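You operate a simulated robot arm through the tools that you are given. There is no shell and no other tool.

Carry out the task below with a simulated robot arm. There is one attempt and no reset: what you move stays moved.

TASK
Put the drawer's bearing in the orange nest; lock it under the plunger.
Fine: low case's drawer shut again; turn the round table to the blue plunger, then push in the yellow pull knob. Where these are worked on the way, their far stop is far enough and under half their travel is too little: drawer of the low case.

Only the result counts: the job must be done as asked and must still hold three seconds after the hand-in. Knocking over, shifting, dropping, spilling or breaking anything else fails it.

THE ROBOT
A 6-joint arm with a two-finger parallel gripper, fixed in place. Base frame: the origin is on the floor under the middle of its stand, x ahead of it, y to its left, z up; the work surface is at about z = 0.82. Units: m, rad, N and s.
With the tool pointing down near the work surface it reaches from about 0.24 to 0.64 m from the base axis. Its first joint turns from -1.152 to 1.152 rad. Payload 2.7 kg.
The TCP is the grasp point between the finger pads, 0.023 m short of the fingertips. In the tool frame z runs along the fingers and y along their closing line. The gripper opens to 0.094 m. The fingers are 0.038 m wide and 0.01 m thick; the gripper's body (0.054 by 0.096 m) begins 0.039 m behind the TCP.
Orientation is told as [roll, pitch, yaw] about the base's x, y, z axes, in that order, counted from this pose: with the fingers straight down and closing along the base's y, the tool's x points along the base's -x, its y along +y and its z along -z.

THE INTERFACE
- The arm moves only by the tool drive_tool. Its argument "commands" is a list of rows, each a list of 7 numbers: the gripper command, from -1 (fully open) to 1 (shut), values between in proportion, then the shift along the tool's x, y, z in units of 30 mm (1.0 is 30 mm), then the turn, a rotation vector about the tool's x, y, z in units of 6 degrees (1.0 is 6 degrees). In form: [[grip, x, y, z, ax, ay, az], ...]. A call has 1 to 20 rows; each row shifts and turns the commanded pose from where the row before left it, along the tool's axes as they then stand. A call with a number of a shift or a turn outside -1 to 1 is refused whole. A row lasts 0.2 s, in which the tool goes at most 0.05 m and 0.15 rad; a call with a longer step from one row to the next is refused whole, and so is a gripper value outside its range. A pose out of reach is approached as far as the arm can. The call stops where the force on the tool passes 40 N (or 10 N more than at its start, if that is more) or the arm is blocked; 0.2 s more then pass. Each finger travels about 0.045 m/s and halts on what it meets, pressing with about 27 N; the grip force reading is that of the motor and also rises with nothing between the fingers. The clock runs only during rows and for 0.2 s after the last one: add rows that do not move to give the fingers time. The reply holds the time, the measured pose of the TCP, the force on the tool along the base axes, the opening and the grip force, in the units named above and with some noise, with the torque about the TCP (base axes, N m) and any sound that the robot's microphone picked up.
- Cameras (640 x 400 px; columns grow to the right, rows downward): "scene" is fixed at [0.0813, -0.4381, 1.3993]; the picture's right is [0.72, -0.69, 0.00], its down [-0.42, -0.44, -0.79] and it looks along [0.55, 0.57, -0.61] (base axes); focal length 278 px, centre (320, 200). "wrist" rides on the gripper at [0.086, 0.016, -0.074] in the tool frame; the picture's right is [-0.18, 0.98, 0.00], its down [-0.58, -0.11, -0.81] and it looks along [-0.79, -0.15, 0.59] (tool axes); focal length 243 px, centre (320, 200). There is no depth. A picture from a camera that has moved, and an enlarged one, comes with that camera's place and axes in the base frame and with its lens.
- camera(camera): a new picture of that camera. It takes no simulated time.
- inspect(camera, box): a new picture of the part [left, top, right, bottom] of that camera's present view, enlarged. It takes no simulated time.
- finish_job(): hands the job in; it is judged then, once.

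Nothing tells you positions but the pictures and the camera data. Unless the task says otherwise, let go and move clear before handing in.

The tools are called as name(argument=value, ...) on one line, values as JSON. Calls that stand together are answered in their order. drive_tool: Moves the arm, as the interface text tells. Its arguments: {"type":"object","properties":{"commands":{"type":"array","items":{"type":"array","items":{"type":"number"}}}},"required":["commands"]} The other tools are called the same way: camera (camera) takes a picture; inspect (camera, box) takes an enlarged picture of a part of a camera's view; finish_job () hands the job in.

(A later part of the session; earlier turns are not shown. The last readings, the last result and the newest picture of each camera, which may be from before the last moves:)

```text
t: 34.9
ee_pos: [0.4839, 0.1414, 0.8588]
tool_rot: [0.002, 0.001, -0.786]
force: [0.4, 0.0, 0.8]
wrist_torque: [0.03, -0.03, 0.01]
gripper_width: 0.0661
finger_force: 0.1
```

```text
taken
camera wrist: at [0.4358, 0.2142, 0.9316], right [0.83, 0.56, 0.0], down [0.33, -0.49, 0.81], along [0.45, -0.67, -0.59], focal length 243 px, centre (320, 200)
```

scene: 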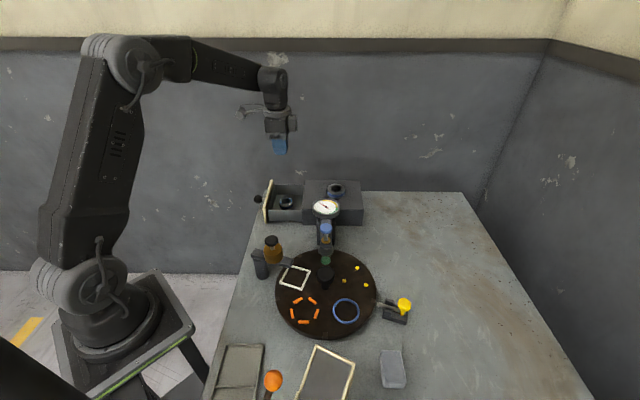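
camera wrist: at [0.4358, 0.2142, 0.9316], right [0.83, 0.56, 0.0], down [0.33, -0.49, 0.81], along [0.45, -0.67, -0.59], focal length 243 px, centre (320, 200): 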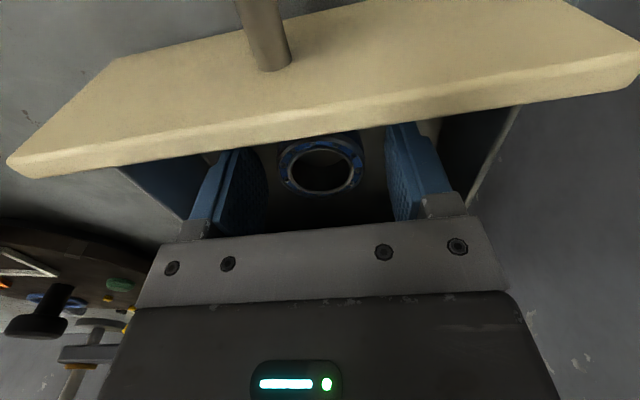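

drive_tool(commands=[[-0.4, 0, 0, 0.1, 0, 0, 0], [-0.4, 0, 0, 0, 0, 0, 0]])

drive_tool(commands=[[-0.4, 0, 0, 0.06, 0, 0, 0], [-0.4, 0, 0, 0, 0, 0, 0]])

drive_tool(commands=[[-0.4, 0, 0, 0.05, 0, 0, 0], [-0.4, 0, 0, 0, 0, 0, 0]])

```text
t: 35.5
ee_pos: [0.4846, 0.1408, 0.8556]
tool_rot: [0.001, 0.0, -0.789]
force: [0.4, 0.2, -0.4]
wrist_torque: [0.01, -0.04, 0.01]
gripper_width: 0.0658
finger_force: 0.0
```

```text
t: 36.1
ee_pos: [0.4856, 0.142, 0.8549]
tool_rot: [0.004, -0.001, -0.788]
force: [-3.1, -1.8, 18.0]
wrist_torque: [-0.29, 0.71, -0.1]
gripper_width: 0.0669
finger_force: 1.0
```

```text
t: 36.7
ee_pos: [0.4856, 0.1409, 0.8558]
tool_rot: [0.007, -0.003, -0.788]
force: [-3.3, -2.5, 38.6]
wrist_torque: [-0.62, 1.57, -0.18]
gripper_width: 0.0672
finger_force: 1.0
```

The floor is felt at a TCP height of about 0.855. I'll back off 2–3 mm, close fully with more time, and lift very slowly.

drive_tool(commands=[[-0.4, 0, 0, -0.1, 0, 0, 0], [-0.4, 0, 0, 0, 0, 0, 0]])

drive_tool(commands=[[-0.2, 0, 0, 0, 0, 0, 0], [0, 0, 0, 0, 0, 0, 0], [0.1, 0, 0, 0, 0, 0, 0], [0.2, 0, 0, 0, 0, 0, 0], [0.4, 0, 0, 0, 0, 0, 0], [0.7, 0, 0, 0, 0, 0, 0], [1, 0, 0, 0, 0, 0, 0], [1, 0, 0, 0, 0, 0, 0], [1, 0, 0, 0, 0, 0, 0]])

inspect(camera="wrist", box=[220, 100, 420, 240])

```text
t: 37.3
ee_pos: [0.4849, 0.141, 0.855]
tool_rot: [0.001, 0.001, -0.788]
force: [0.4, -0.1, 19.2]
wrist_torque: [-0.49, 0.51, 0.05]
gripper_width: 0.0656
finger_force: 0.2
```

```text
t: 39.3
ee_pos: [0.4846, 0.1412, 0.855]
tool_rot: [0.0, 0.0, -0.787]
force: [-9.6, -8.1, 19.1]
wrist_torque: [-0.61, 0.46, -0.05]
gripper_width: 0.0431
finger_force: 27.3
```

```text
2.86 times, centred on (320, 170) of wrist
camera zoom: at [0.4366, 0.2129, 0.9283], right [0.83, 0.56, 0.0], down [0.33, -0.49, 0.81], along [0.45, -0.67, -0.59], focal length 693 px, centre (320, 286)
```

zoom: 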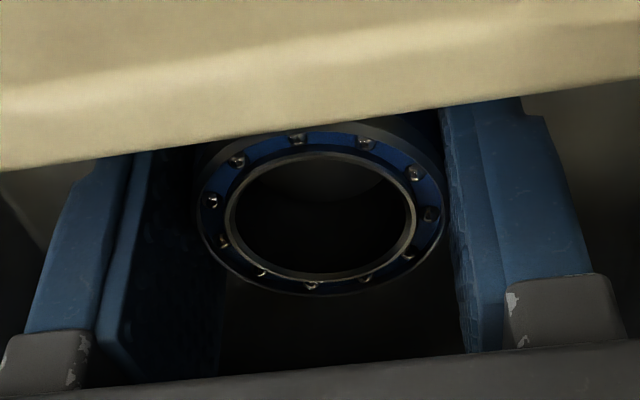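

drive_tool(commands=[[1, 0, 0, -0.05, 0, 0, 0], [1, 0, 0, -0.05, 0, 0, 0], [1, 0, 0, -0.05, 0, 0, 0], [1, 0, 0, -0.05, 0, 0, 0]])

inspect(camera="wrist", box=[220, 100, 420, 240])

inspect(camera="scene", box=[250, 170, 350, 232])

```text
t: 40.3
ee_pos: [0.4846, 0.1412, 0.8613]
tool_rot: [0.002, -0.002, -0.788]
force: [0.0, 0.7, -0.4]
wrist_torque: [-0.02, 0.02, 0.02]
gripper_width: 0.0429
finger_force: 26.6
```

```text
2.86 times, centred on (320, 170) of wrist
camera zoom: at [0.4367, 0.2137, 0.9337], right [0.83, 0.56, 0.0], down [0.33, -0.49, 0.81], along [0.45, -0.67, -0.59], focal length 693 px, centre (320, 286)
```

zoom: 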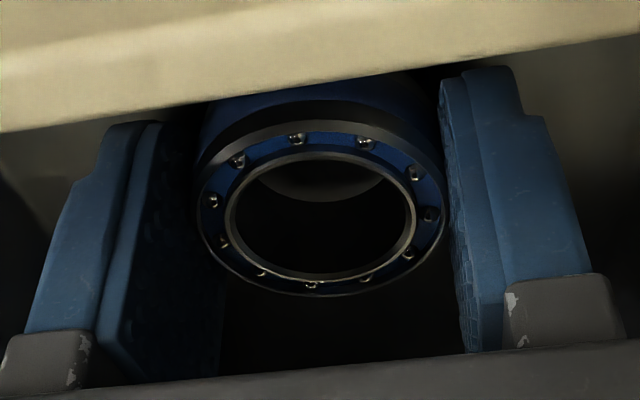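

```text
6.40 times, centred on (300, 201) of scene
camera zoom: at [0.0813, -0.4381, 1.3993], right [0.72, -0.69, 0.0], down [-0.42, -0.44, -0.79], along [0.55, 0.57, -0.61], focal length 1781 px, centre (448, 194)
```

zoom: 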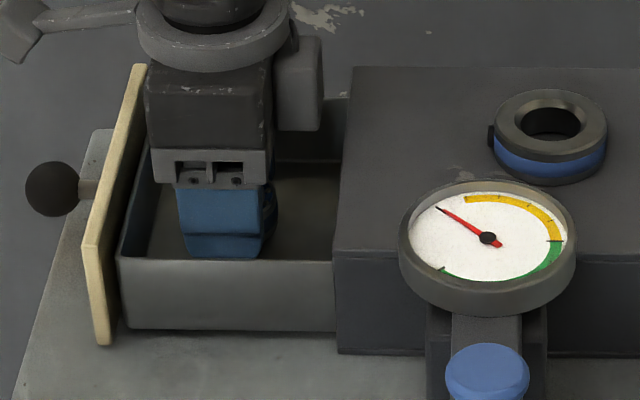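

The bearing is rising with the fingers now. I'll keep lifting gently.

drive_tool(commands=[[1, 0, 0, -0.1, 0, 0, 0], [1, 0, 0, -0.1, 0, 0, 0], [1, 0, 0, -0.15, 0, 0, 0], [1, 0, 0, -0.15, 0, 0, 0], [1, 0, 0, -0.15, 0, 0, 0], [1, 0, 0, -0.15, 0, 0, 0], [1, 0, 0, -0.15, 0, 0, 0], [1, 0, 0, -0.15, 0, 0, 0]])

inspect(camera="wrist", box=[220, 100, 420, 240])

inspect(camera="scene", box=[250, 150, 350, 212])

```text
t: 42.1
ee_pos: [0.4831, 0.1421, 0.8932]
tool_rot: [0.002, 0.0, -0.787]
force: [-0.2, 0.7, -1.2]
wrist_torque: [0.01, 0.01, -0.02]
gripper_width: 0.0431
finger_force: 27.6
```

```text
2.86 times, centred on (320, 170) of wrist
camera zoom: at [0.4361, 0.2139, 0.9675], right [0.83, 0.56, 0.0], down [0.33, -0.49, 0.81], along [0.45, -0.67, -0.59], focal length 693 px, centre (320, 286)
```

zoom: 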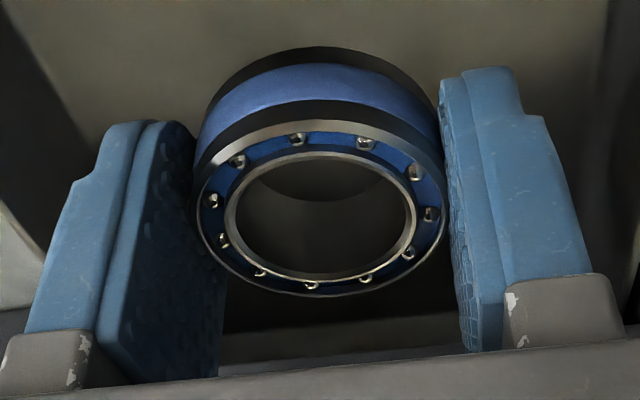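

```text
6.40 times, centred on (300, 181) of scene
camera zoom: at [0.0813, -0.4381, 1.3993], right [0.72, -0.69, 0.0], down [-0.42, -0.44, -0.79], along [0.55, 0.57, -0.61], focal length 1781 px, centre (448, 322)
```

zoom: 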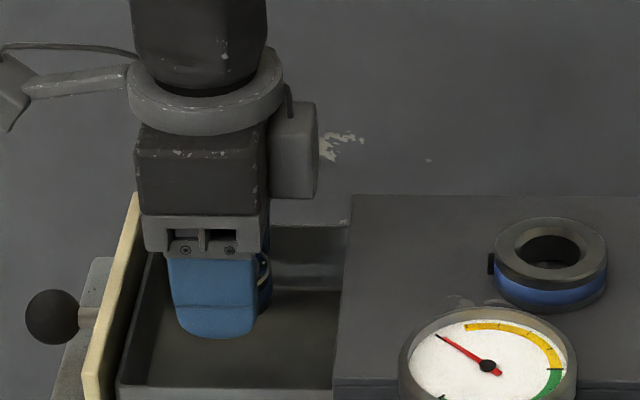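

The bearing is held securely. I'll raise it to travel height at moderate speed.

drive_tool(commands=[[1, 0, 0, -0.2, 0, 0, 0], [1, 0, 0, -0.3, 0, 0, 0], [1, 0, 0, -0.3, 0, 0, 0], [1, 0, 0, -0.3, 0, 0, 0], [1, 0, 0, -0.3, 0, 0, 0], [1, 0, 0, -0.3, 0, 0, 0], [1, 0, 0, -0.3, 0, 0, 0], [1, 0, 0, -0.3, 0, 0, 0], [1, 0, 0, -0.3, 0, 0, 0], [1, 0, 0, -0.3, 0, 0, 0], [1, 0, 0, -0.3, 0, 0, 0], [1, 0, 0, -0.3, 0, 0, 0], [1, 0, 0, -0.3, 0, 0, 0], [1, 0, 0, -0.3, 0, 0, 0], [1, 0, 0, -0.3, 0, 0, 0], [1, 0, 0, -0.3, 0, 0, 0], [1, 0, 0, -0.2, 0, 0, 0]])

camera(camera="wrist")

```text
t: 45.7
ee_pos: [0.4837, 0.1398, 1.0408]
tool_rot: [0.001, -0.001, -0.786]
force: [0.1, -0.5, -1.6]
wrist_torque: [0.02, 0.0, 0.0]
gripper_width: 0.0429
finger_force: 26.8
```

```text
taken
camera wrist: at [0.4369, 0.2135, 1.1149], right [0.83, 0.56, 0.0], down [0.33, -0.49, 0.81], along [0.46, -0.67, -0.59], focal length 243 px, centre (320, 200)
```

wrist: 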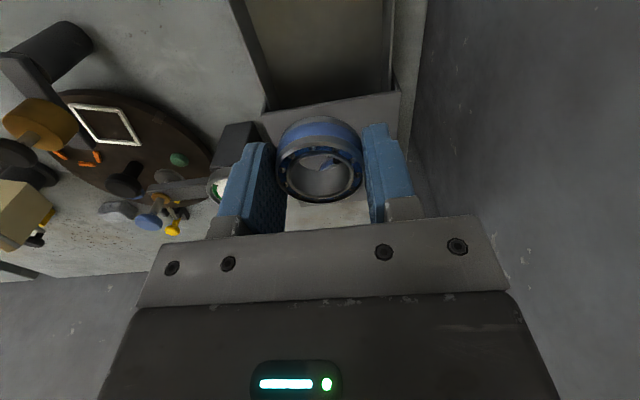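

Held firmly. I'll turn the tool back to yaw 0 and then carry the bearing over toward the orange nest.

drive_tool(commands=[[1, 0, 0, 0, 0, 0, -0.75], [1, 0, 0, 0, 0, 0, -0.75], [1, 0, 0, 0, 0, 0, -0.75], [1, 0, 0, 0, 0, 0, -0.75], [1, 0, 0, 0, 0, 0, -0.75], [1, 0, 0, 0, 0, 0, -0.75], [1, 0, 0, 0, 0, 0, -0.75], [1, 0, 0, 0, 0, 0, -0.75], [1, 0, 0, 0, 0, 0, -0.75], [1, 0, 0, 0, 0, 0, -0.75]])

drive_tool(commands=[[1, 0.15, -0.25, 0, 0, 0, 0], [1, 0.3, -0.5, 0, 0, 0, 0], [1, 0.4, -0.62, 0, 0, 0, 0], [1, 0.4, -0.62, 0, 0, 0, 0], [1, 0.4, -0.62, 0, 0, 0, 0], [1, 0.4, -0.62, 0, 0, 0, 0], [1, 0.4, -0.62, 0, 0, 0, 0], [1, 0.4, -0.62, 0, 0, 0, 0], [1, 0.4, -0.62, 0, 0, 0, 0], [1, 0.4, -0.62, 0, 0, 0, 0], [1, 0.4, -0.62, 0, 0, 0, 0], [1, 0.4, -0.62, 0, 0, 0, 0], [1, 0.4, -0.62, 0, 0, 0, 0], [1, 0.4, -0.62, 0, 0, 0, 0], [1, 0.4, -0.62, 0, 0, 0, 0], [1, 0.4, -0.62, 0, 0, 0, 0], [1, 0.4, -0.62, 0, 0, 0, 0], [1, 0.3, -0.4, 0, 0, 0, 0], [1, 0.1, -0.2, 0, 0, 0, 0]])

camera(camera="wrist")

camera(camera="scene")

```text
t: 47.9
ee_pos: [0.484, 0.1406, 1.0412]
tool_rot: [0.001, 0.0, 0.001]
force: [-0.7, -0.6, -0.9]
wrist_torque: [0.01, -0.02, 0.0]
gripper_width: 0.0431
finger_force: 26.9
```

```text
t: 51.9
ee_pos: [0.278, -0.1792, 1.0392]
tool_rot: [0.003, -0.002, -0.003]
force: [-0.9, 0.7, -0.5]
wrist_torque: [0.01, 0.0, -0.02]
gripper_width: 0.0432
finger_force: 27.4
```

```text
taken
camera wrist: at [0.193, -0.163, 1.113], right [0.19, 0.98, 0.0], down [0.58, -0.11, 0.81], along [0.79, -0.15, -0.59], focal length 243 px, centre (320, 200)
```

wrist: 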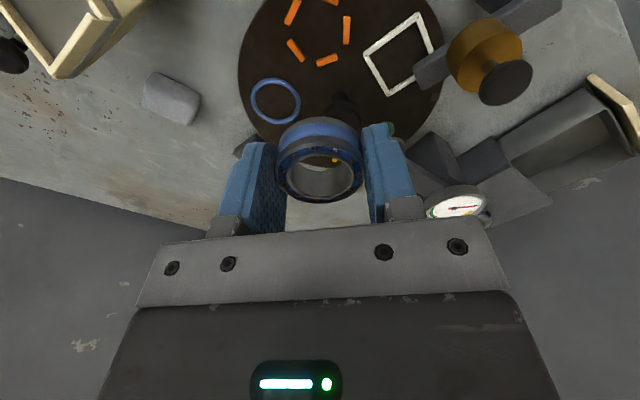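

```text
taken
```

scene: 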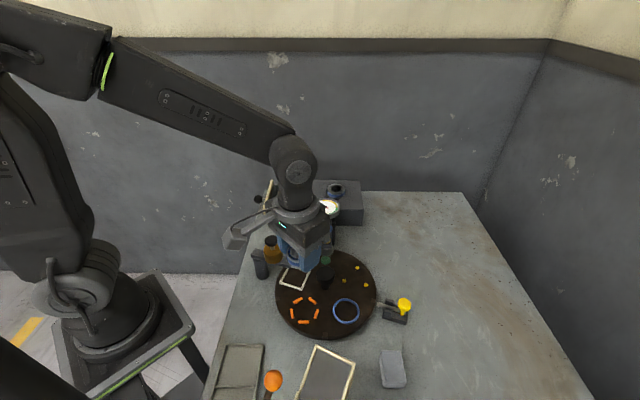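

inspect(camera="wrist", box=[230, 0, 450, 140])

inspect(camera="scene", box=[265, 240, 385, 345])

```text
2.86 times, centred on (340, 70) of wrist
camera zoom: at [0.193, -0.163, 1.113], right [0.19, 0.98, 0.0], down [0.58, -0.11, 0.81], along [0.79, -0.15, -0.59], focal length 693 px, centre (263, 571)
```

zoom: 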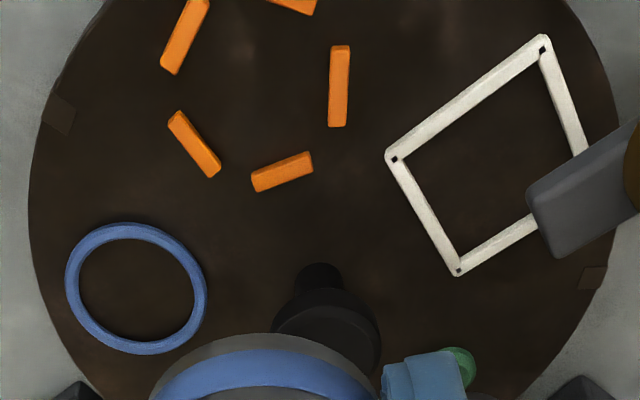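

```text
3.81 times, centred on (325, 292) of scene
camera zoom: at [0.0813, -0.4381, 1.3993], right [0.72, -0.69, 0.0], down [-0.42, -0.44, -0.79], along [0.55, 0.57, -0.61], focal length 1060 px, centre (301, -152)
```

zoom: 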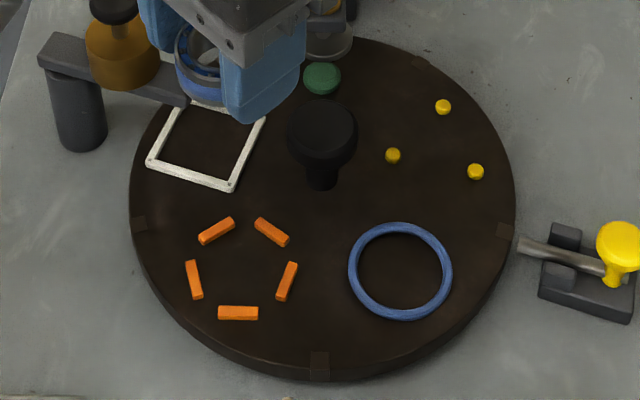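

The orange nest's centre works out at about (0.282, -0.1815), with an inner radius near 24 mm, and the bearing sits about 3 mm forward of the TCP. I'll come down partway and check.

drive_tool(commands=[[1, 0, 0, 0.3, 0, 0, 0], [1, -0.03, -0.077, 0.45, 0, 0, 0], [1, 0, 0, 0.45, 0, 0, 0], [1, 0, 0, 0.45, 0, 0, 0], [1, 0, 0, 0.45, 0, 0, 0], [1, 0, 0, 0.45, 0, 0, 0], [1, 0, 0, 0.45, 0, 0, 0], [1, 0, 0, 0.45, 0, 0, 0], [1, 0, 0, 0.4, 0, 0, 0], [1, 0, 0, 0.3, 0, 0, 0], [1, 0, 0, 0.2, 0, 0, 0], [1, 0, 0, 0, 0, 0, 0]])

camera(camera="wrist")

inspect(camera="scene", box=[265, 240, 385, 345])

```text
t: 54.5
ee_pos: [0.2777, -0.1798, 0.9078]
tool_rot: [0.001, 0.001, -0.001]
force: [-0.1, 2.3, -2.1]
wrist_torque: [0.02, 0.02, -0.01]
gripper_width: 0.043
finger_force: 26.9
```

```text
taken
camera wrist: at [0.1941, -0.1643, 0.9825], right [0.19, 0.98, 0.0], down [0.58, -0.11, 0.81], along [0.79, -0.15, -0.59], focal length 243 px, centre (320, 200)
```

wrist: 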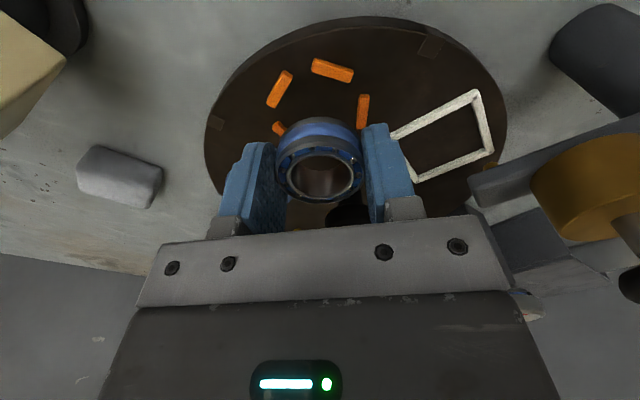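

```text
3.81 times, centred on (325, 292) of scene
camera zoom: at [0.0813, -0.4381, 1.3993], right [0.72, -0.69, 0.0], down [-0.42, -0.44, -0.79], along [0.55, 0.57, -0.61], focal length 1060 px, centre (301, -152)
```

zoom: 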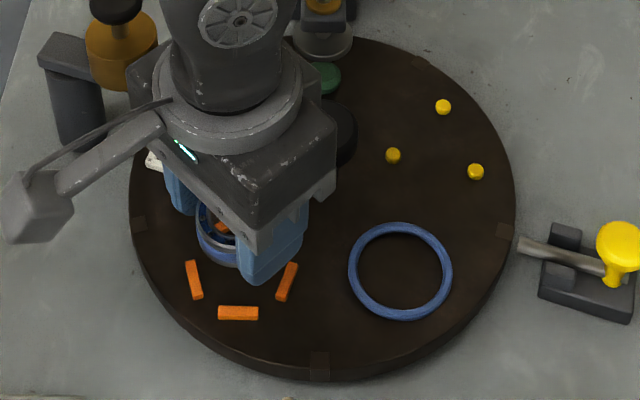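

inspect(camera="wrist", box=[240, 40, 400, 210])

inspect(camera="scene", box=[295, 285, 355, 325])

```text
2.35 times, centred on (320, 125) of wrist
camera zoom: at [0.1941, -0.1643, 0.9825], right [0.19, 0.98, 0.0], down [0.58, -0.11, 0.81], along [0.79, -0.15, -0.59], focal length 571 px, centre (320, 376)
```

zoom: 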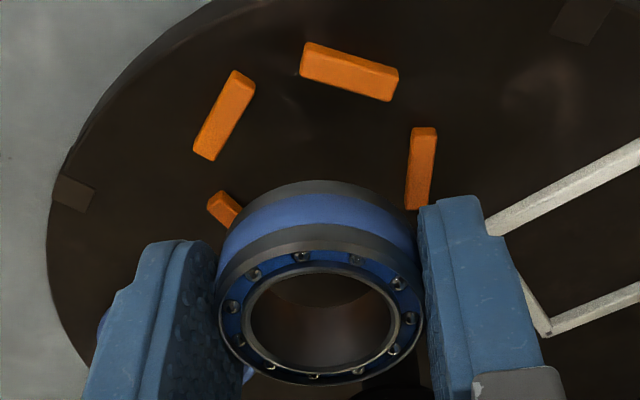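

```text
10.00 times, centred on (325, 305) of scene
camera zoom: at [0.0813, -0.4381, 1.3993], right [0.72, -0.69, 0.0], down [-0.42, -0.44, -0.79], along [0.55, 0.57, -0.61], focal length 2783 px, centre (270, -850)
```

zoom: 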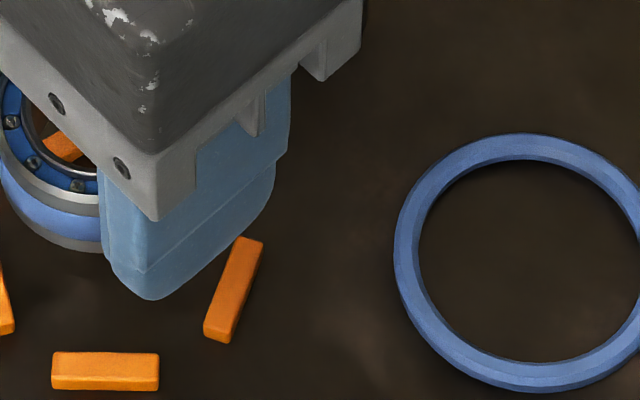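

drive_tool(commands=[[1, -0.05, -0.03, 0.3, 0, 0, 0], [1, 0, 0, 0, 0, 0, 0]])

drive_tool(commands=[[1, 0, 0, 0, 0, 0, 0]])

drive_tool(commands=[[1, 0, 0, 0, 0, 0, 0]])

inspect(camera="wrist", box=[240, 40, 400, 210])

inspect(camera="scene", box=[280, 275, 340, 325])

```text
t: 55.1
ee_pos: [0.2807, -0.1813, 0.9]
tool_rot: [0.002, -0.002, -0.002]
force: [-0.1, -0.4, -1.8]
wrist_torque: [-0.01, -0.01, -0.01]
gripper_width: 0.0433
finger_force: 26.9
```

```text
t: 55.5
ee_pos: [0.2808, -0.181, 0.9002]
tool_rot: [0.001, 0.0, -0.003]
force: [-0.5, 0.1, -1.0]
wrist_torque: [-0.01, -0.04, -0.02]
gripper_width: 0.0427
finger_force: 26.9
```

```text
t: 55.9
ee_pos: [0.2797, -0.1825, 0.9]
tool_rot: [0.002, 0.002, -0.003]
force: [-0.2, 0.9, -1.1]
wrist_torque: [-0.01, 0.03, -0.01]
gripper_width: 0.0429
finger_force: 27.2
```

```text
2.35 times, centred on (320, 125) of wrist
camera zoom: at [0.1959, -0.1656, 0.9735], right [0.19, 0.98, 0.0], down [0.58, -0.11, 0.81], along [0.79, -0.15, -0.59], focal length 571 px, centre (320, 376)
```

zoom: 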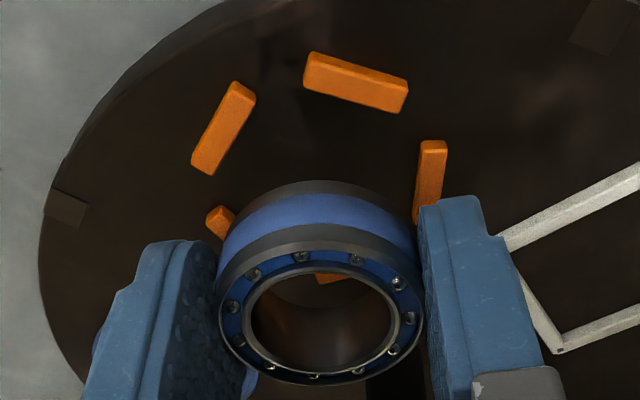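

```text
8.00 times, centred on (310, 300) of scene
camera zoom: at [0.0813, -0.4381, 1.3993], right [0.72, -0.69, 0.0], down [-0.42, -0.44, -0.79], along [0.55, 0.57, -0.61], focal length 2227 px, centre (400, -600)
```

zoom: 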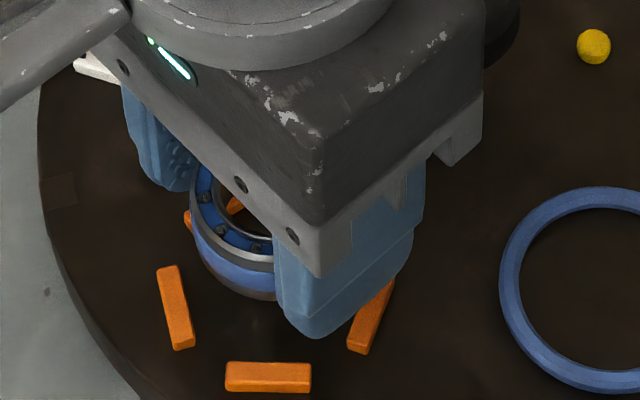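

The bearing is aligned over the nest. I'll lower it to just above the bars and look again.

drive_tool(commands=[[1, 0, 0, 0.25, 0, 0, 0], [1, 0, 0, 0.25, 0, 0, 0], [1, 0, 0, 0.2, 0, 0, 0], [1, 0, 0, 0, 0, 0, 0]])

inspect(camera="wrist", box=[240, 40, 400, 210])

inspect(camera="scene", box=[280, 275, 340, 325])

```text
t: 56.9
ee_pos: [0.2811, -0.1819, 0.8799]
tool_rot: [0.002, -0.002, -0.001]
force: [-1.2, -1.0, -1.4]
wrist_torque: [0.0, -0.02, 0.0]
gripper_width: 0.0432
finger_force: 26.9
```

```text
2.35 times, centred on (320, 125) of wrist
camera zoom: at [0.1958, -0.1658, 0.9533], right [0.19, 0.98, 0.0], down [0.58, -0.11, 0.81], along [0.79, -0.15, -0.59], focal length 571 px, centre (320, 376)
```

zoom: 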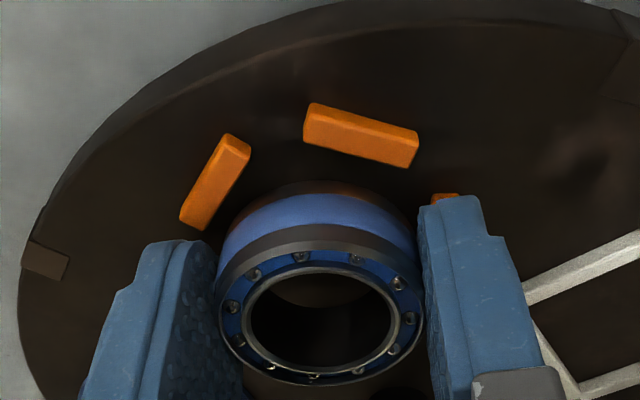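

```text
8.00 times, centred on (310, 300) of scene
camera zoom: at [0.0813, -0.4381, 1.3993], right [0.72, -0.69, 0.0], down [-0.42, -0.44, -0.79], along [0.55, 0.57, -0.61], focal length 2227 px, centre (400, -600)
```

zoom: 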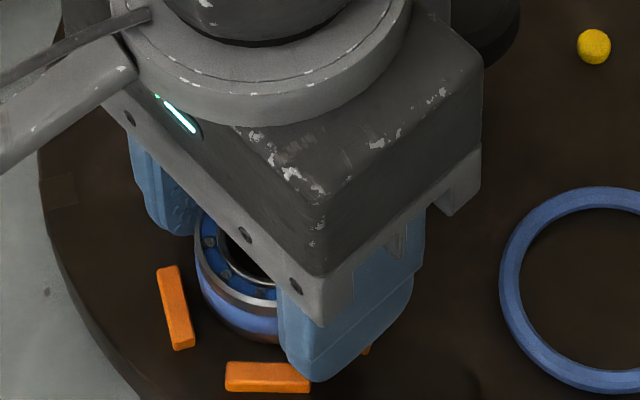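

drive_tool(commands=[[1, -0.03, 0, 0.1, 0, 0, 0], [1, 0, 0, 0.1, 0, 0, 0], [1, 0, 0, 0, 0, 0, 0]])

inspect(camera="wrist", box=[240, 40, 400, 210])

inspect(camera="scene", box=[280, 275, 340, 325])

```text
t: 57.4
ee_pos: [0.2816, -0.1826, 0.8776]
tool_rot: [0.001, 0.0, 0.0]
force: [-0.2, 0.1, 1.7]
wrist_torque: [-0.03, 0.08, -0.01]
gripper_width: 0.0428
finger_force: 27.3
stopped in row 2: the force on the tool passed its limit at 51 N (the readings are from after the stop); the commanded pose is now the measured one
```

```text
2.35 times, centred on (320, 125) of wrist
camera zoom: at [0.1968, -0.1663, 0.9517], right [0.18, 0.98, 0.0], down [0.58, -0.11, 0.81], along [0.79, -0.15, -0.59], focal length 571 px, centre (320, 376)
```

zoom: 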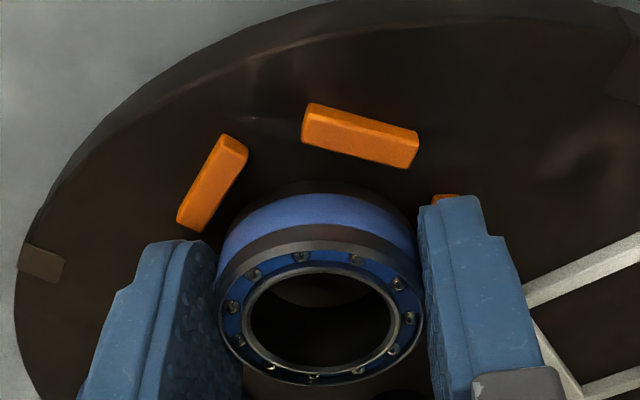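

```text
8.00 times, centred on (310, 300) of scene
camera zoom: at [0.0812, -0.4381, 1.3993], right [0.72, -0.69, 0.0], down [-0.42, -0.44, -0.79], along [0.55, 0.57, -0.61], focal length 2227 px, centre (400, -600)
```

zoom: 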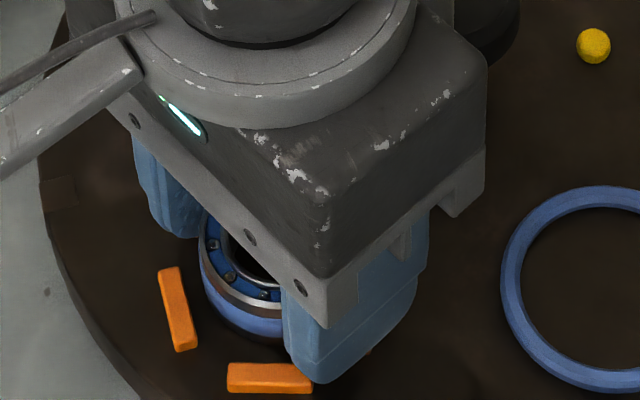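

Contact came with the tips at z about 0.854, so the bars are higher than I assumed. The bearing is therefore about 4–5 mm too far forward. I'll lift slightly, shift it back toward the robot and re-check.

drive_tool(commands=[[1, 0, 0, -0.12, 0, 0, 0], [1, 0.133, 0.01, 0, 0, 0, 0], [1, 0, 0, 0, 0, 0, 0]])

inspect(camera="wrist", box=[270, 60, 370, 130])

inspect(camera="wrist", box=[240, 90, 400, 215])

inspect(camera="scene", box=[290, 290, 330, 318])

```text
t: 58.2
ee_pos: [0.2776, -0.1812, 0.8819]
tool_rot: [-0.001, 0.001, 0.002]
force: [-0.8, 0.3, -0.4]
wrist_torque: [0.01, -0.03, -0.02]
gripper_width: 0.0431
finger_force: 27.4
```

```text
5.71 times, centred on (320, 95) of wrist
camera zoom: at [0.1928, -0.1655, 0.9553], right [0.18, 0.98, 0.0], down [0.58, -0.11, 0.81], along [0.79, -0.15, -0.59], focal length 1386 px, centre (320, 800)
```

zoom: 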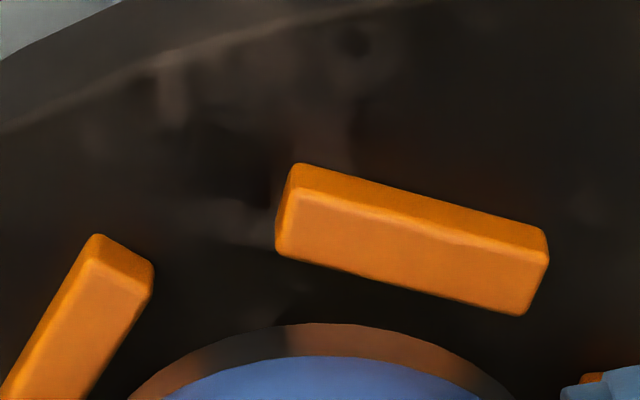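

```text
3.20 times, centred on (320, 152) of wrist
camera zoom: at [0.1928, -0.1655, 0.9553], right [0.18, 0.98, 0.0], down [0.58, -0.11, 0.81], along [0.79, -0.15, -0.59], focal length 776 px, centre (320, 352)
```

zoom: 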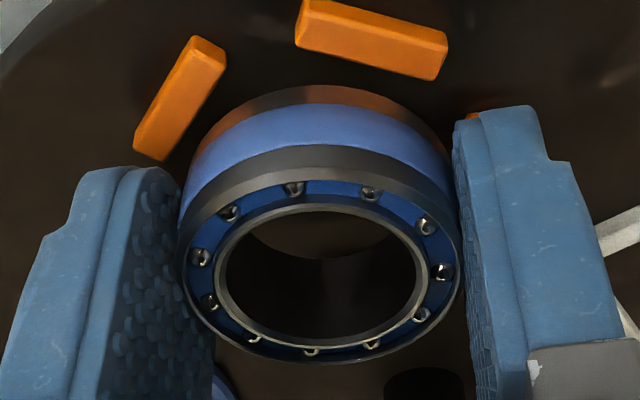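

```text
14.29 times, centred on (310, 304) of scene
camera zoom: at [0.0813, -0.4381, 1.3993], right [0.72, -0.69, 0.0], down [-0.42, -0.44, -0.79], along [0.55, 0.57, -0.61], focal length 3976 px, centre (463, -1286)
```

zoom: 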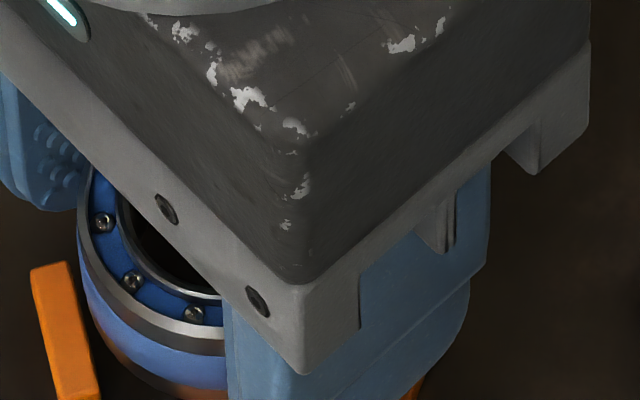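

drive_tool(commands=[[1, 0, 0, 0.07, 0, 0, 0], [1, 0, 0, 0.04, 0, 0, 0], [1, 0, 0, 0, 0, 0, 0]])

inspect(camera="wrist", box=[240, 90, 400, 215])

inspect(camera="scene", box=[290, 290, 330, 318])

```text
t: 59.0
ee_pos: [0.2776, -0.1811, 0.8783]
tool_rot: [-0.002, 0.0, 0.0]
force: [-0.2, -0.9, -0.7]
wrist_torque: [-0.01, -0.02, -0.05]
gripper_width: 0.0433
finger_force: 27.3
```

```text
3.20 times, centred on (320, 152) of wrist
camera zoom: at [0.1928, -0.1655, 0.952], right [0.18, 0.98, 0.0], down [0.58, -0.11, 0.81], along [0.79, -0.15, -0.59], focal length 776 px, centre (320, 352)
```

zoom: 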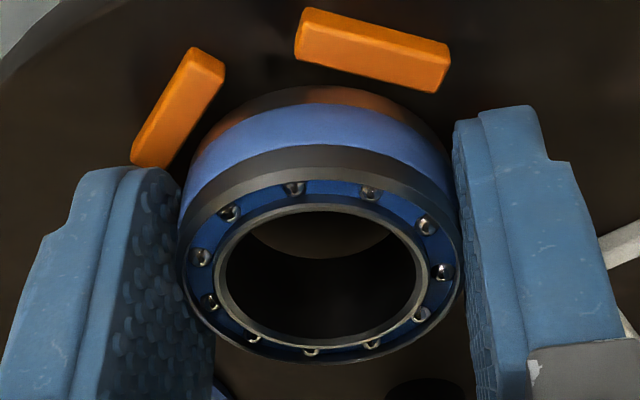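

```text
14.29 times, centred on (310, 304) of scene
camera zoom: at [0.0813, -0.4381, 1.3993], right [0.72, -0.69, 0.0], down [-0.42, -0.44, -0.79], along [0.55, 0.57, -0.61], focal length 3976 px, centre (463, -1286)
```

zoom: 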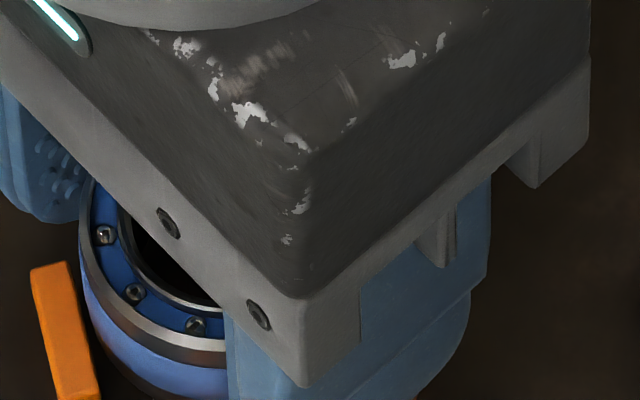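

The gaps to the two visible bars are now even, at roughly 1.5–2 mm. I'll ease down further until the tips touch the bars.

drive_tool(commands=[[1, 0, 0, 0.04, 0, 0, 0], [1, 0, 0, 0, 0, 0, 0]])

drive_tool(commands=[[1, 0, 0, 0.04, 0, 0, 0], [1, 0, 0, 0, 0, 0, 0]])

```text
t: 59.5
ee_pos: [0.2776, -0.1829, 0.8785]
tool_rot: [0.0, 0.0, 0.002]
force: [-1.9, 0.2, 3.8]
wrist_torque: [0.06, -0.06, 0.05]
gripper_width: 0.0429
finger_force: 27.0
stopped in row 2: the force on the tool passed its limit at 42 N (the readings are from after the stop); the commanded pose is now the measured one
```

```text
t: 60.1
ee_pos: [0.2785, -0.1821, 0.8779]
tool_rot: [0.0, -0.001, 0.004]
force: [-5.9, 1.9, 25.3]
wrist_torque: [0.6, 0.48, 0.12]
gripper_width: 0.0428
finger_force: 26.6
```

The contact point is on the +y fingertip resting on a bar, outside the bearing, so the bearing itself is over the nest. I'll lift 1 mm and release it to settle the last few millimetres.

drive_tool(commands=[[1, 0, 0, -0.04, 0, 0, 0], [1, 0, 0, 0, 0, 0, 0]])

inspect(camera="wrist", box=[240, 90, 400, 215])

```text
t: 60.8
ee_pos: [0.2787, -0.1817, 0.8782]
tool_rot: [-0.001, -0.001, 0.003]
force: [-1.5, -0.3, 3.2]
wrist_torque: [-0.12, -0.05, -0.05]
gripper_width: 0.0428
finger_force: 27.4
```

```text
3.20 times, centred on (320, 152) of wrist
camera zoom: at [0.1934, -0.1657, 0.9517], right [0.18, 0.98, 0.0], down [0.58, -0.11, 0.81], along [0.79, -0.15, -0.59], focal length 776 px, centre (320, 352)
```

zoom: 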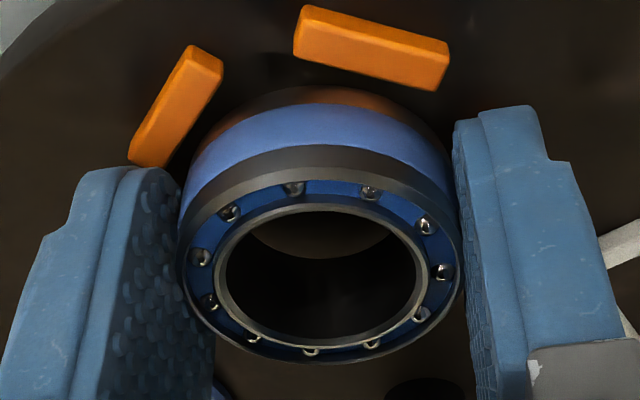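

drive_tool(commands=[[0.05, 0, 0, 0, 0, 0, 0], [0, 0, 0, 0, 0, 0, 0], [-0.1, 0, 0, 0, 0, 0, 0], [-0.2, 0, 0, 0, 0, 0, 0], [-0.3, 0, 0, 0, 0, 0, 0], [-0.3, 0, 0, 0, 0, 0, 0]])

inspect(camera="wrist", box=[240, 90, 400, 215])

inspect(camera="scene", box=[285, 285, 335, 325])

```text
t: 62.1
ee_pos: [0.2789, -0.1825, 0.878]
tool_rot: [0.0, 0.0, 0.001]
force: [1.0, 0.6, 0.5]
wrist_torque: [-0.01, -0.03, -0.01]
gripper_width: 0.061
finger_force: 0.1
```

```text
3.20 times, centred on (320, 152) of wrist
camera zoom: at [0.1935, -0.1659, 0.9521], right [0.18, 0.98, 0.0], down [0.58, -0.11, 0.81], along [0.79, -0.15, -0.59], focal length 776 px, centre (320, 352)
```

zoom: 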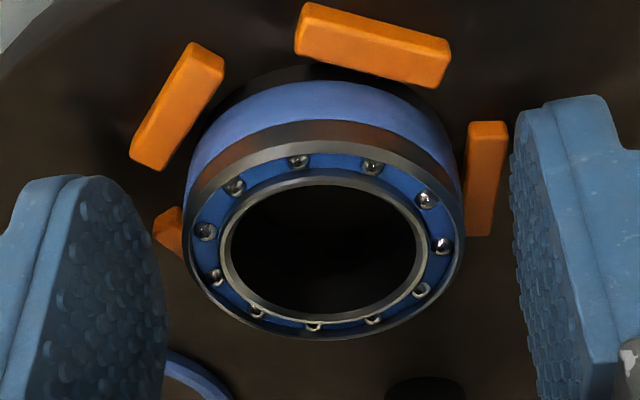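

```text
10.00 times, centred on (310, 305) of scene
camera zoom: at [0.0813, -0.4381, 1.3993], right [0.72, -0.69, 0.0], down [-0.42, -0.44, -0.79], along [0.55, 0.57, -0.61], focal length 2783 px, centre (420, -850)
```

zoom: 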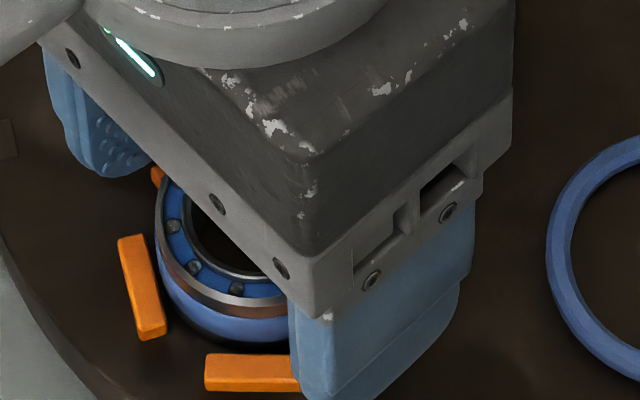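

The bearing seems to have dropped into the nest. I'll rise straight up and inspect it.

drive_tool(commands=[[-0.3, 0, 0, -0.2, 0, 0, 0], [-0.3, 0, 0, -0.4, 0, 0, 0], [-0.3, 0, 0, -0.6, 0, 0, 0], [-0.3, 0, 0, -0.8, 0, 0, 0], [-0.3, 0, 0, -0.8, 0, 0, 0], [-0.3, 0, 0, -0.8, 0, 0, 0], [-0.3, 0, 0, -0.8, 0, 0, 0]])

inspect(camera="wrist", box=[230, 0, 450, 140])

inspect(camera="scene", box=[265, 240, 385, 345])

```text
t: 63.8
ee_pos: [0.2781, -0.1809, 1.0101]
tool_rot: [-0.001, 0.0, 0.002]
force: [-0.1, 0.2, 0.4]
wrist_torque: [-0.01, -0.01, -0.01]
gripper_width: 0.0613
finger_force: 0.0
```

```text
2.86 times, centred on (340, 70) of wrist
camera zoom: at [0.1939, -0.1661, 1.084], right [0.18, 0.98, 0.0], down [0.58, -0.11, 0.81], along [0.79, -0.15, -0.59], focal length 693 px, centre (263, 571)
```

zoom: 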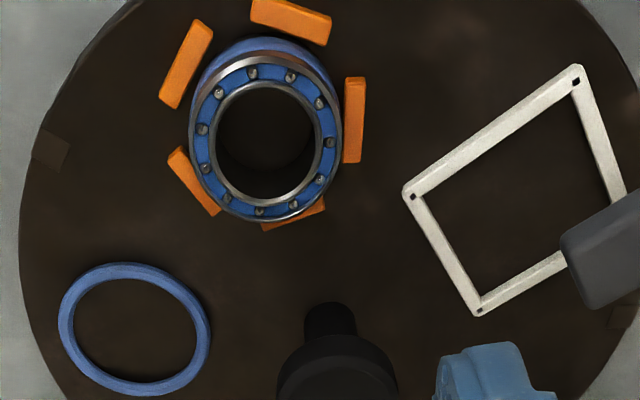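

```text
3.81 times, centred on (325, 292) of scene
camera zoom: at [0.0813, -0.4381, 1.3993], right [0.72, -0.69, 0.0], down [-0.42, -0.44, -0.79], along [0.55, 0.57, -0.61], focal length 1060 px, centre (301, -152)
```

zoom: 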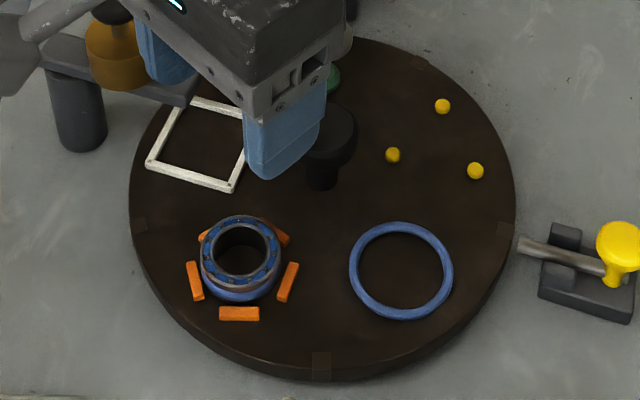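

The bearing is seated in the orange nest. The hub is a black mushroom knob at about (0.352, -0.172), and the plunger axis is near (0.403, -0.122) at an azimuth of 45° and the same radius as the nest. I'll go above the hub to see how it can be turned.

drive_tool(commands=[[-0.3, -0.5, 0.075, -0.1, 0, 0, 0], [-0.3, -0.66, 0.075, 0, 0, 0, 0], [-0.3, -0.66, 0.075, 0, 0, 0, 0], [-0.3, -0.64, 0.075, 0, 0, 0, 0], [-0.3, 0, 0, 0, 0, 0, 0]])

camera(camera="wrist")

inspect(camera="wrist", box=[260, 0, 400, 110])

camera(camera="scene")

```text
t: 65.0
ee_pos: [0.3504, -0.1723, 1.0167]
tool_rot: [0.001, 0.0, 0.002]
force: [-0.5, -0.2, -0.3]
wrist_torque: [0.0, -0.01, 0.0]
gripper_width: 0.0612
finger_force: 0.2
```

```text
taken
camera wrist: at [0.2663, -0.1564, 1.0889], right [0.18, 0.98, 0.0], down [0.58, -0.11, 0.81], along [0.79, -0.15, -0.59], focal length 243 px, centre (320, 200)
```

wrist: 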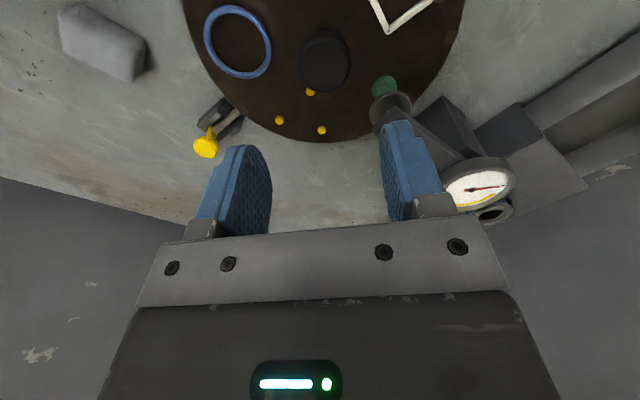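

```text
3.64 times, centred on (330, 55) of wrist
camera zoom: at [0.2663, -0.1564, 1.0889], right [0.18, 0.98, 0.0], down [0.58, -0.11, 0.81], along [0.79, -0.15, -0.59], focal length 882 px, centre (284, 727)
```

zoom: 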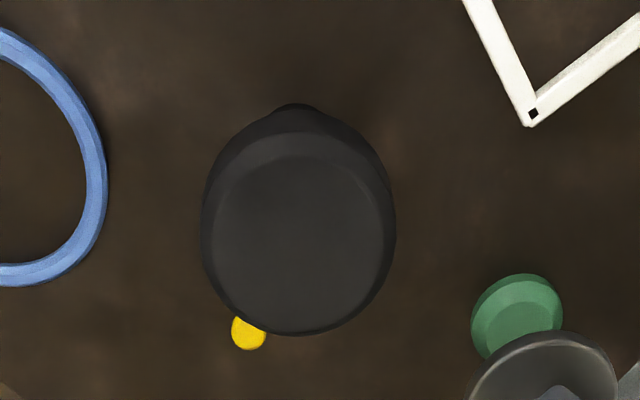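

```text
taken
```

scene: 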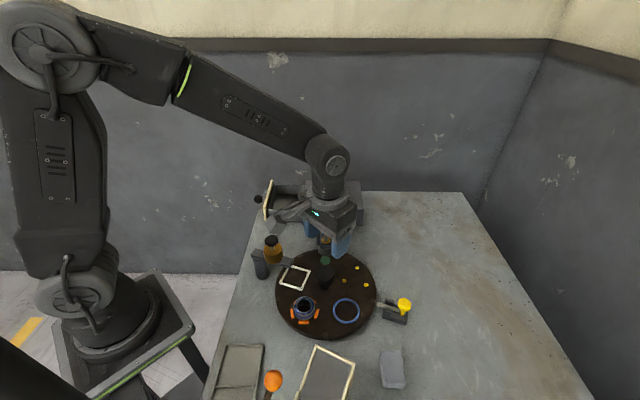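

The hub cap is a round knob, about 41 mm across, centred near (0.354, -0.170) with its top at z about 0.898. To stay clear of the plunger I'll turn the table clockwise by 144° in two 72° strokes, each going from yaw +81° to +9°. First I turn the tool to +81° in free air.

drive_tool(commands=[[-0.3, 0, 0, 0, 0, 0, -0.9], [-0.3, 0, 0, 0, 0, 0, -0.9], [-0.3, 0, 0, 0, 0, 0, -0.9], [-0.3, 0, 0, 0, 0, 0, -0.9], [-0.3, 0, 0, 0, 0, 0, -0.9], [-0.3, 0, 0, 0, 0, 0, -0.9], [-0.3, 0, 0, 0, 0, 0, -0.9], [-0.3, 0, 0, 0, 0, 0, -0.9], [-0.3, 0, 0, 0, 0, 0, -0.9], [-0.3, 0, 0, 0, 0, 0, -0.9], [-0.3, 0, 0, 0, 0, 0, -0.9], [-0.3, 0, 0, 0, 0, 0, -0.9], [-0.3, 0, 0, 0, 0, 0, -0.9], [-0.3, 0, 0, 0, 0, 0, -0.9], [-0.3, 0, 0, 0, 0, 0, -0.9]])

camera(camera="wrist")

camera(camera="scene")

```text
t: 68.2
ee_pos: [0.3534, -0.174, 1.0126]
tool_rot: [0.0, 0.001, 1.417]
force: [-0.1, -0.4, 0.2]
wrist_torque: [0.04, 0.03, 0.02]
gripper_width: 0.061
finger_force: 0.0
```

```text
taken
camera wrist: at [0.325, -0.2564, 1.0867], right [-0.94, 0.33, 0.0], down [0.2, 0.56, 0.81], along [0.27, 0.76, -0.59], focal length 243 px, centre (320, 200)
```

wrist: 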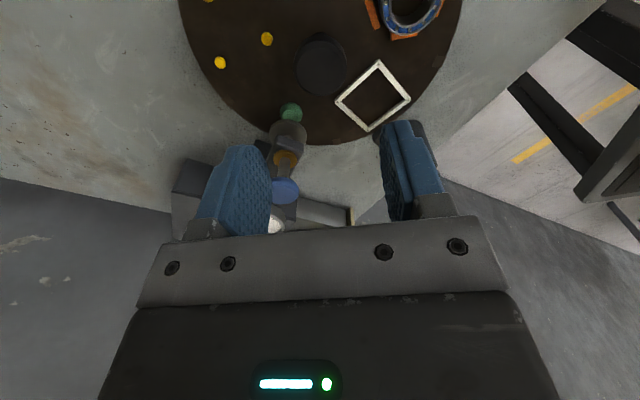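

```text
taken
```

scene: 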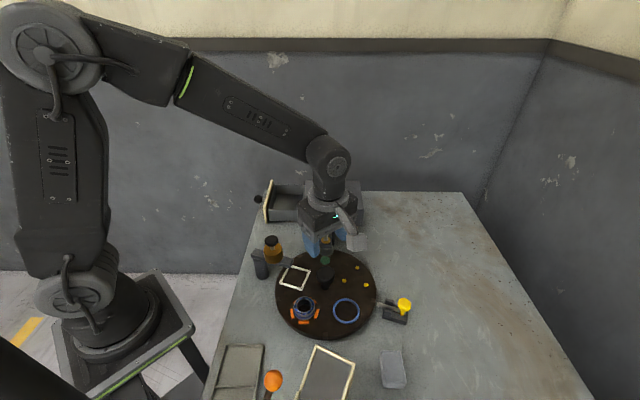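

drive_tool(commands=[[-0.3, 0, 0, 0, 0, 0, 0], [-0.3, 0, 0, 0, 0, 0, 0]])

inspect(camera="wrist", box=[260, 0, 400, 110])

```text
t: 68.8
ee_pos: [0.3518, -0.1726, 1.0123]
tool_rot: [-0.001, 0.0, 1.417]
force: [-0.2, 1.0, -0.2]
wrist_torque: [0.01, 0.05, 0.01]
gripper_width: 0.0609
finger_force: 0.1
```

```text
3.64 times, centred on (330, 55) of wrist
camera zoom: at [0.3248, -0.2563, 1.0867], right [-0.94, 0.33, 0.0], down [0.2, 0.56, 0.81], along [0.27, 0.76, -0.59], focal length 882 px, centre (284, 727)
```

zoom: 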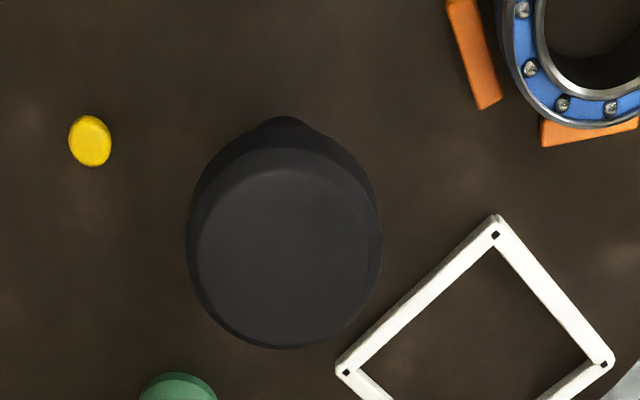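

Comparing the two views gives the hub about 2–3 mm from the current axis. I'll correct that and lower the open fingers around the cap.

drive_tool(commands=[[-0.3, -0.085, -0.044, 0.5, 0, 0, 0], [-0.3, 0, 0, 0.8, 0, 0, 0], [-0.3, 0, 0, 0.8, 0, 0, 0], [-0.3, 0, 0, 0.8, 0, 0, 0], [-0.3, 0, 0, 0.5, 0, 0, 0], [-0.3, 0, 0, 0, 0, 0, 0]])

camera(camera="wrist")

inspect(camera="scene", box=[265, 220, 385, 325])

```text
t: 70.2
ee_pos: [0.3534, -0.1693, 0.9105]
tool_rot: [0.0, -0.001, 1.415]
force: [0.0, 0.8, -1.0]
wrist_torque: [0.0, -0.04, -0.03]
gripper_width: 0.0612
finger_force: 0.0
```

```text
taken
camera wrist: at [0.327, -0.2528, 0.9843], right [-0.94, 0.33, 0.0], down [0.2, 0.56, 0.81], along [0.27, 0.76, -0.59], focal length 243 px, centre (320, 200)
```

wrist: 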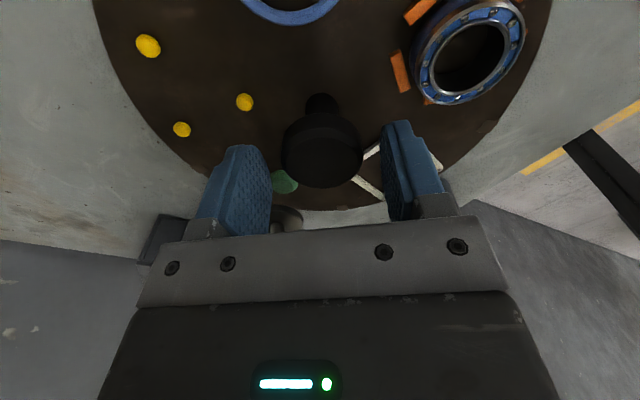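

```text
3.81 times, centred on (325, 272) of scene
camera zoom: at [0.0813, -0.4381, 1.3993], right [0.72, -0.69, 0.0], down [-0.42, -0.44, -0.79], along [0.55, 0.57, -0.61], focal length 1060 px, centre (301, -76)
```

zoom: 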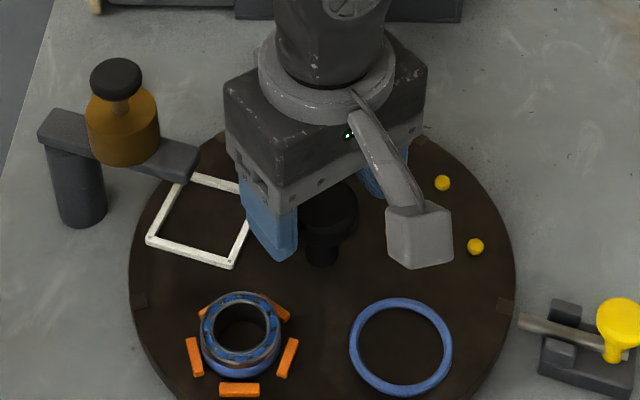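

drive_tool(commands=[[-0.3, 0, 0, 0.35, 0, 0, 0], [-0.3, 0, 0, 0.33, 0, 0, 0], [-0.3, 0, 0, 0, 0, 0, 0]])

camera(camera="wrist")

```text
t: 71.0
ee_pos: [0.3555, -0.1712, 0.8899]
tool_rot: [0.0, 0.0, 1.416]
force: [-1.0, 0.5, 0.0]
wrist_torque: [0.0, -0.04, -0.03]
gripper_width: 0.0612
finger_force: 0.1
```

```text
taken
camera wrist: at [0.3276, -0.2546, 0.9641], right [-0.94, 0.33, 0.0], down [0.2, 0.56, 0.81], along [0.27, 0.76, -0.59], focal length 243 px, centre (320, 200)
```

wrist: 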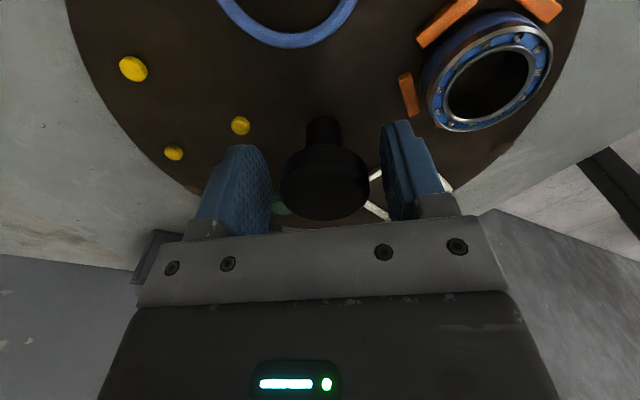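

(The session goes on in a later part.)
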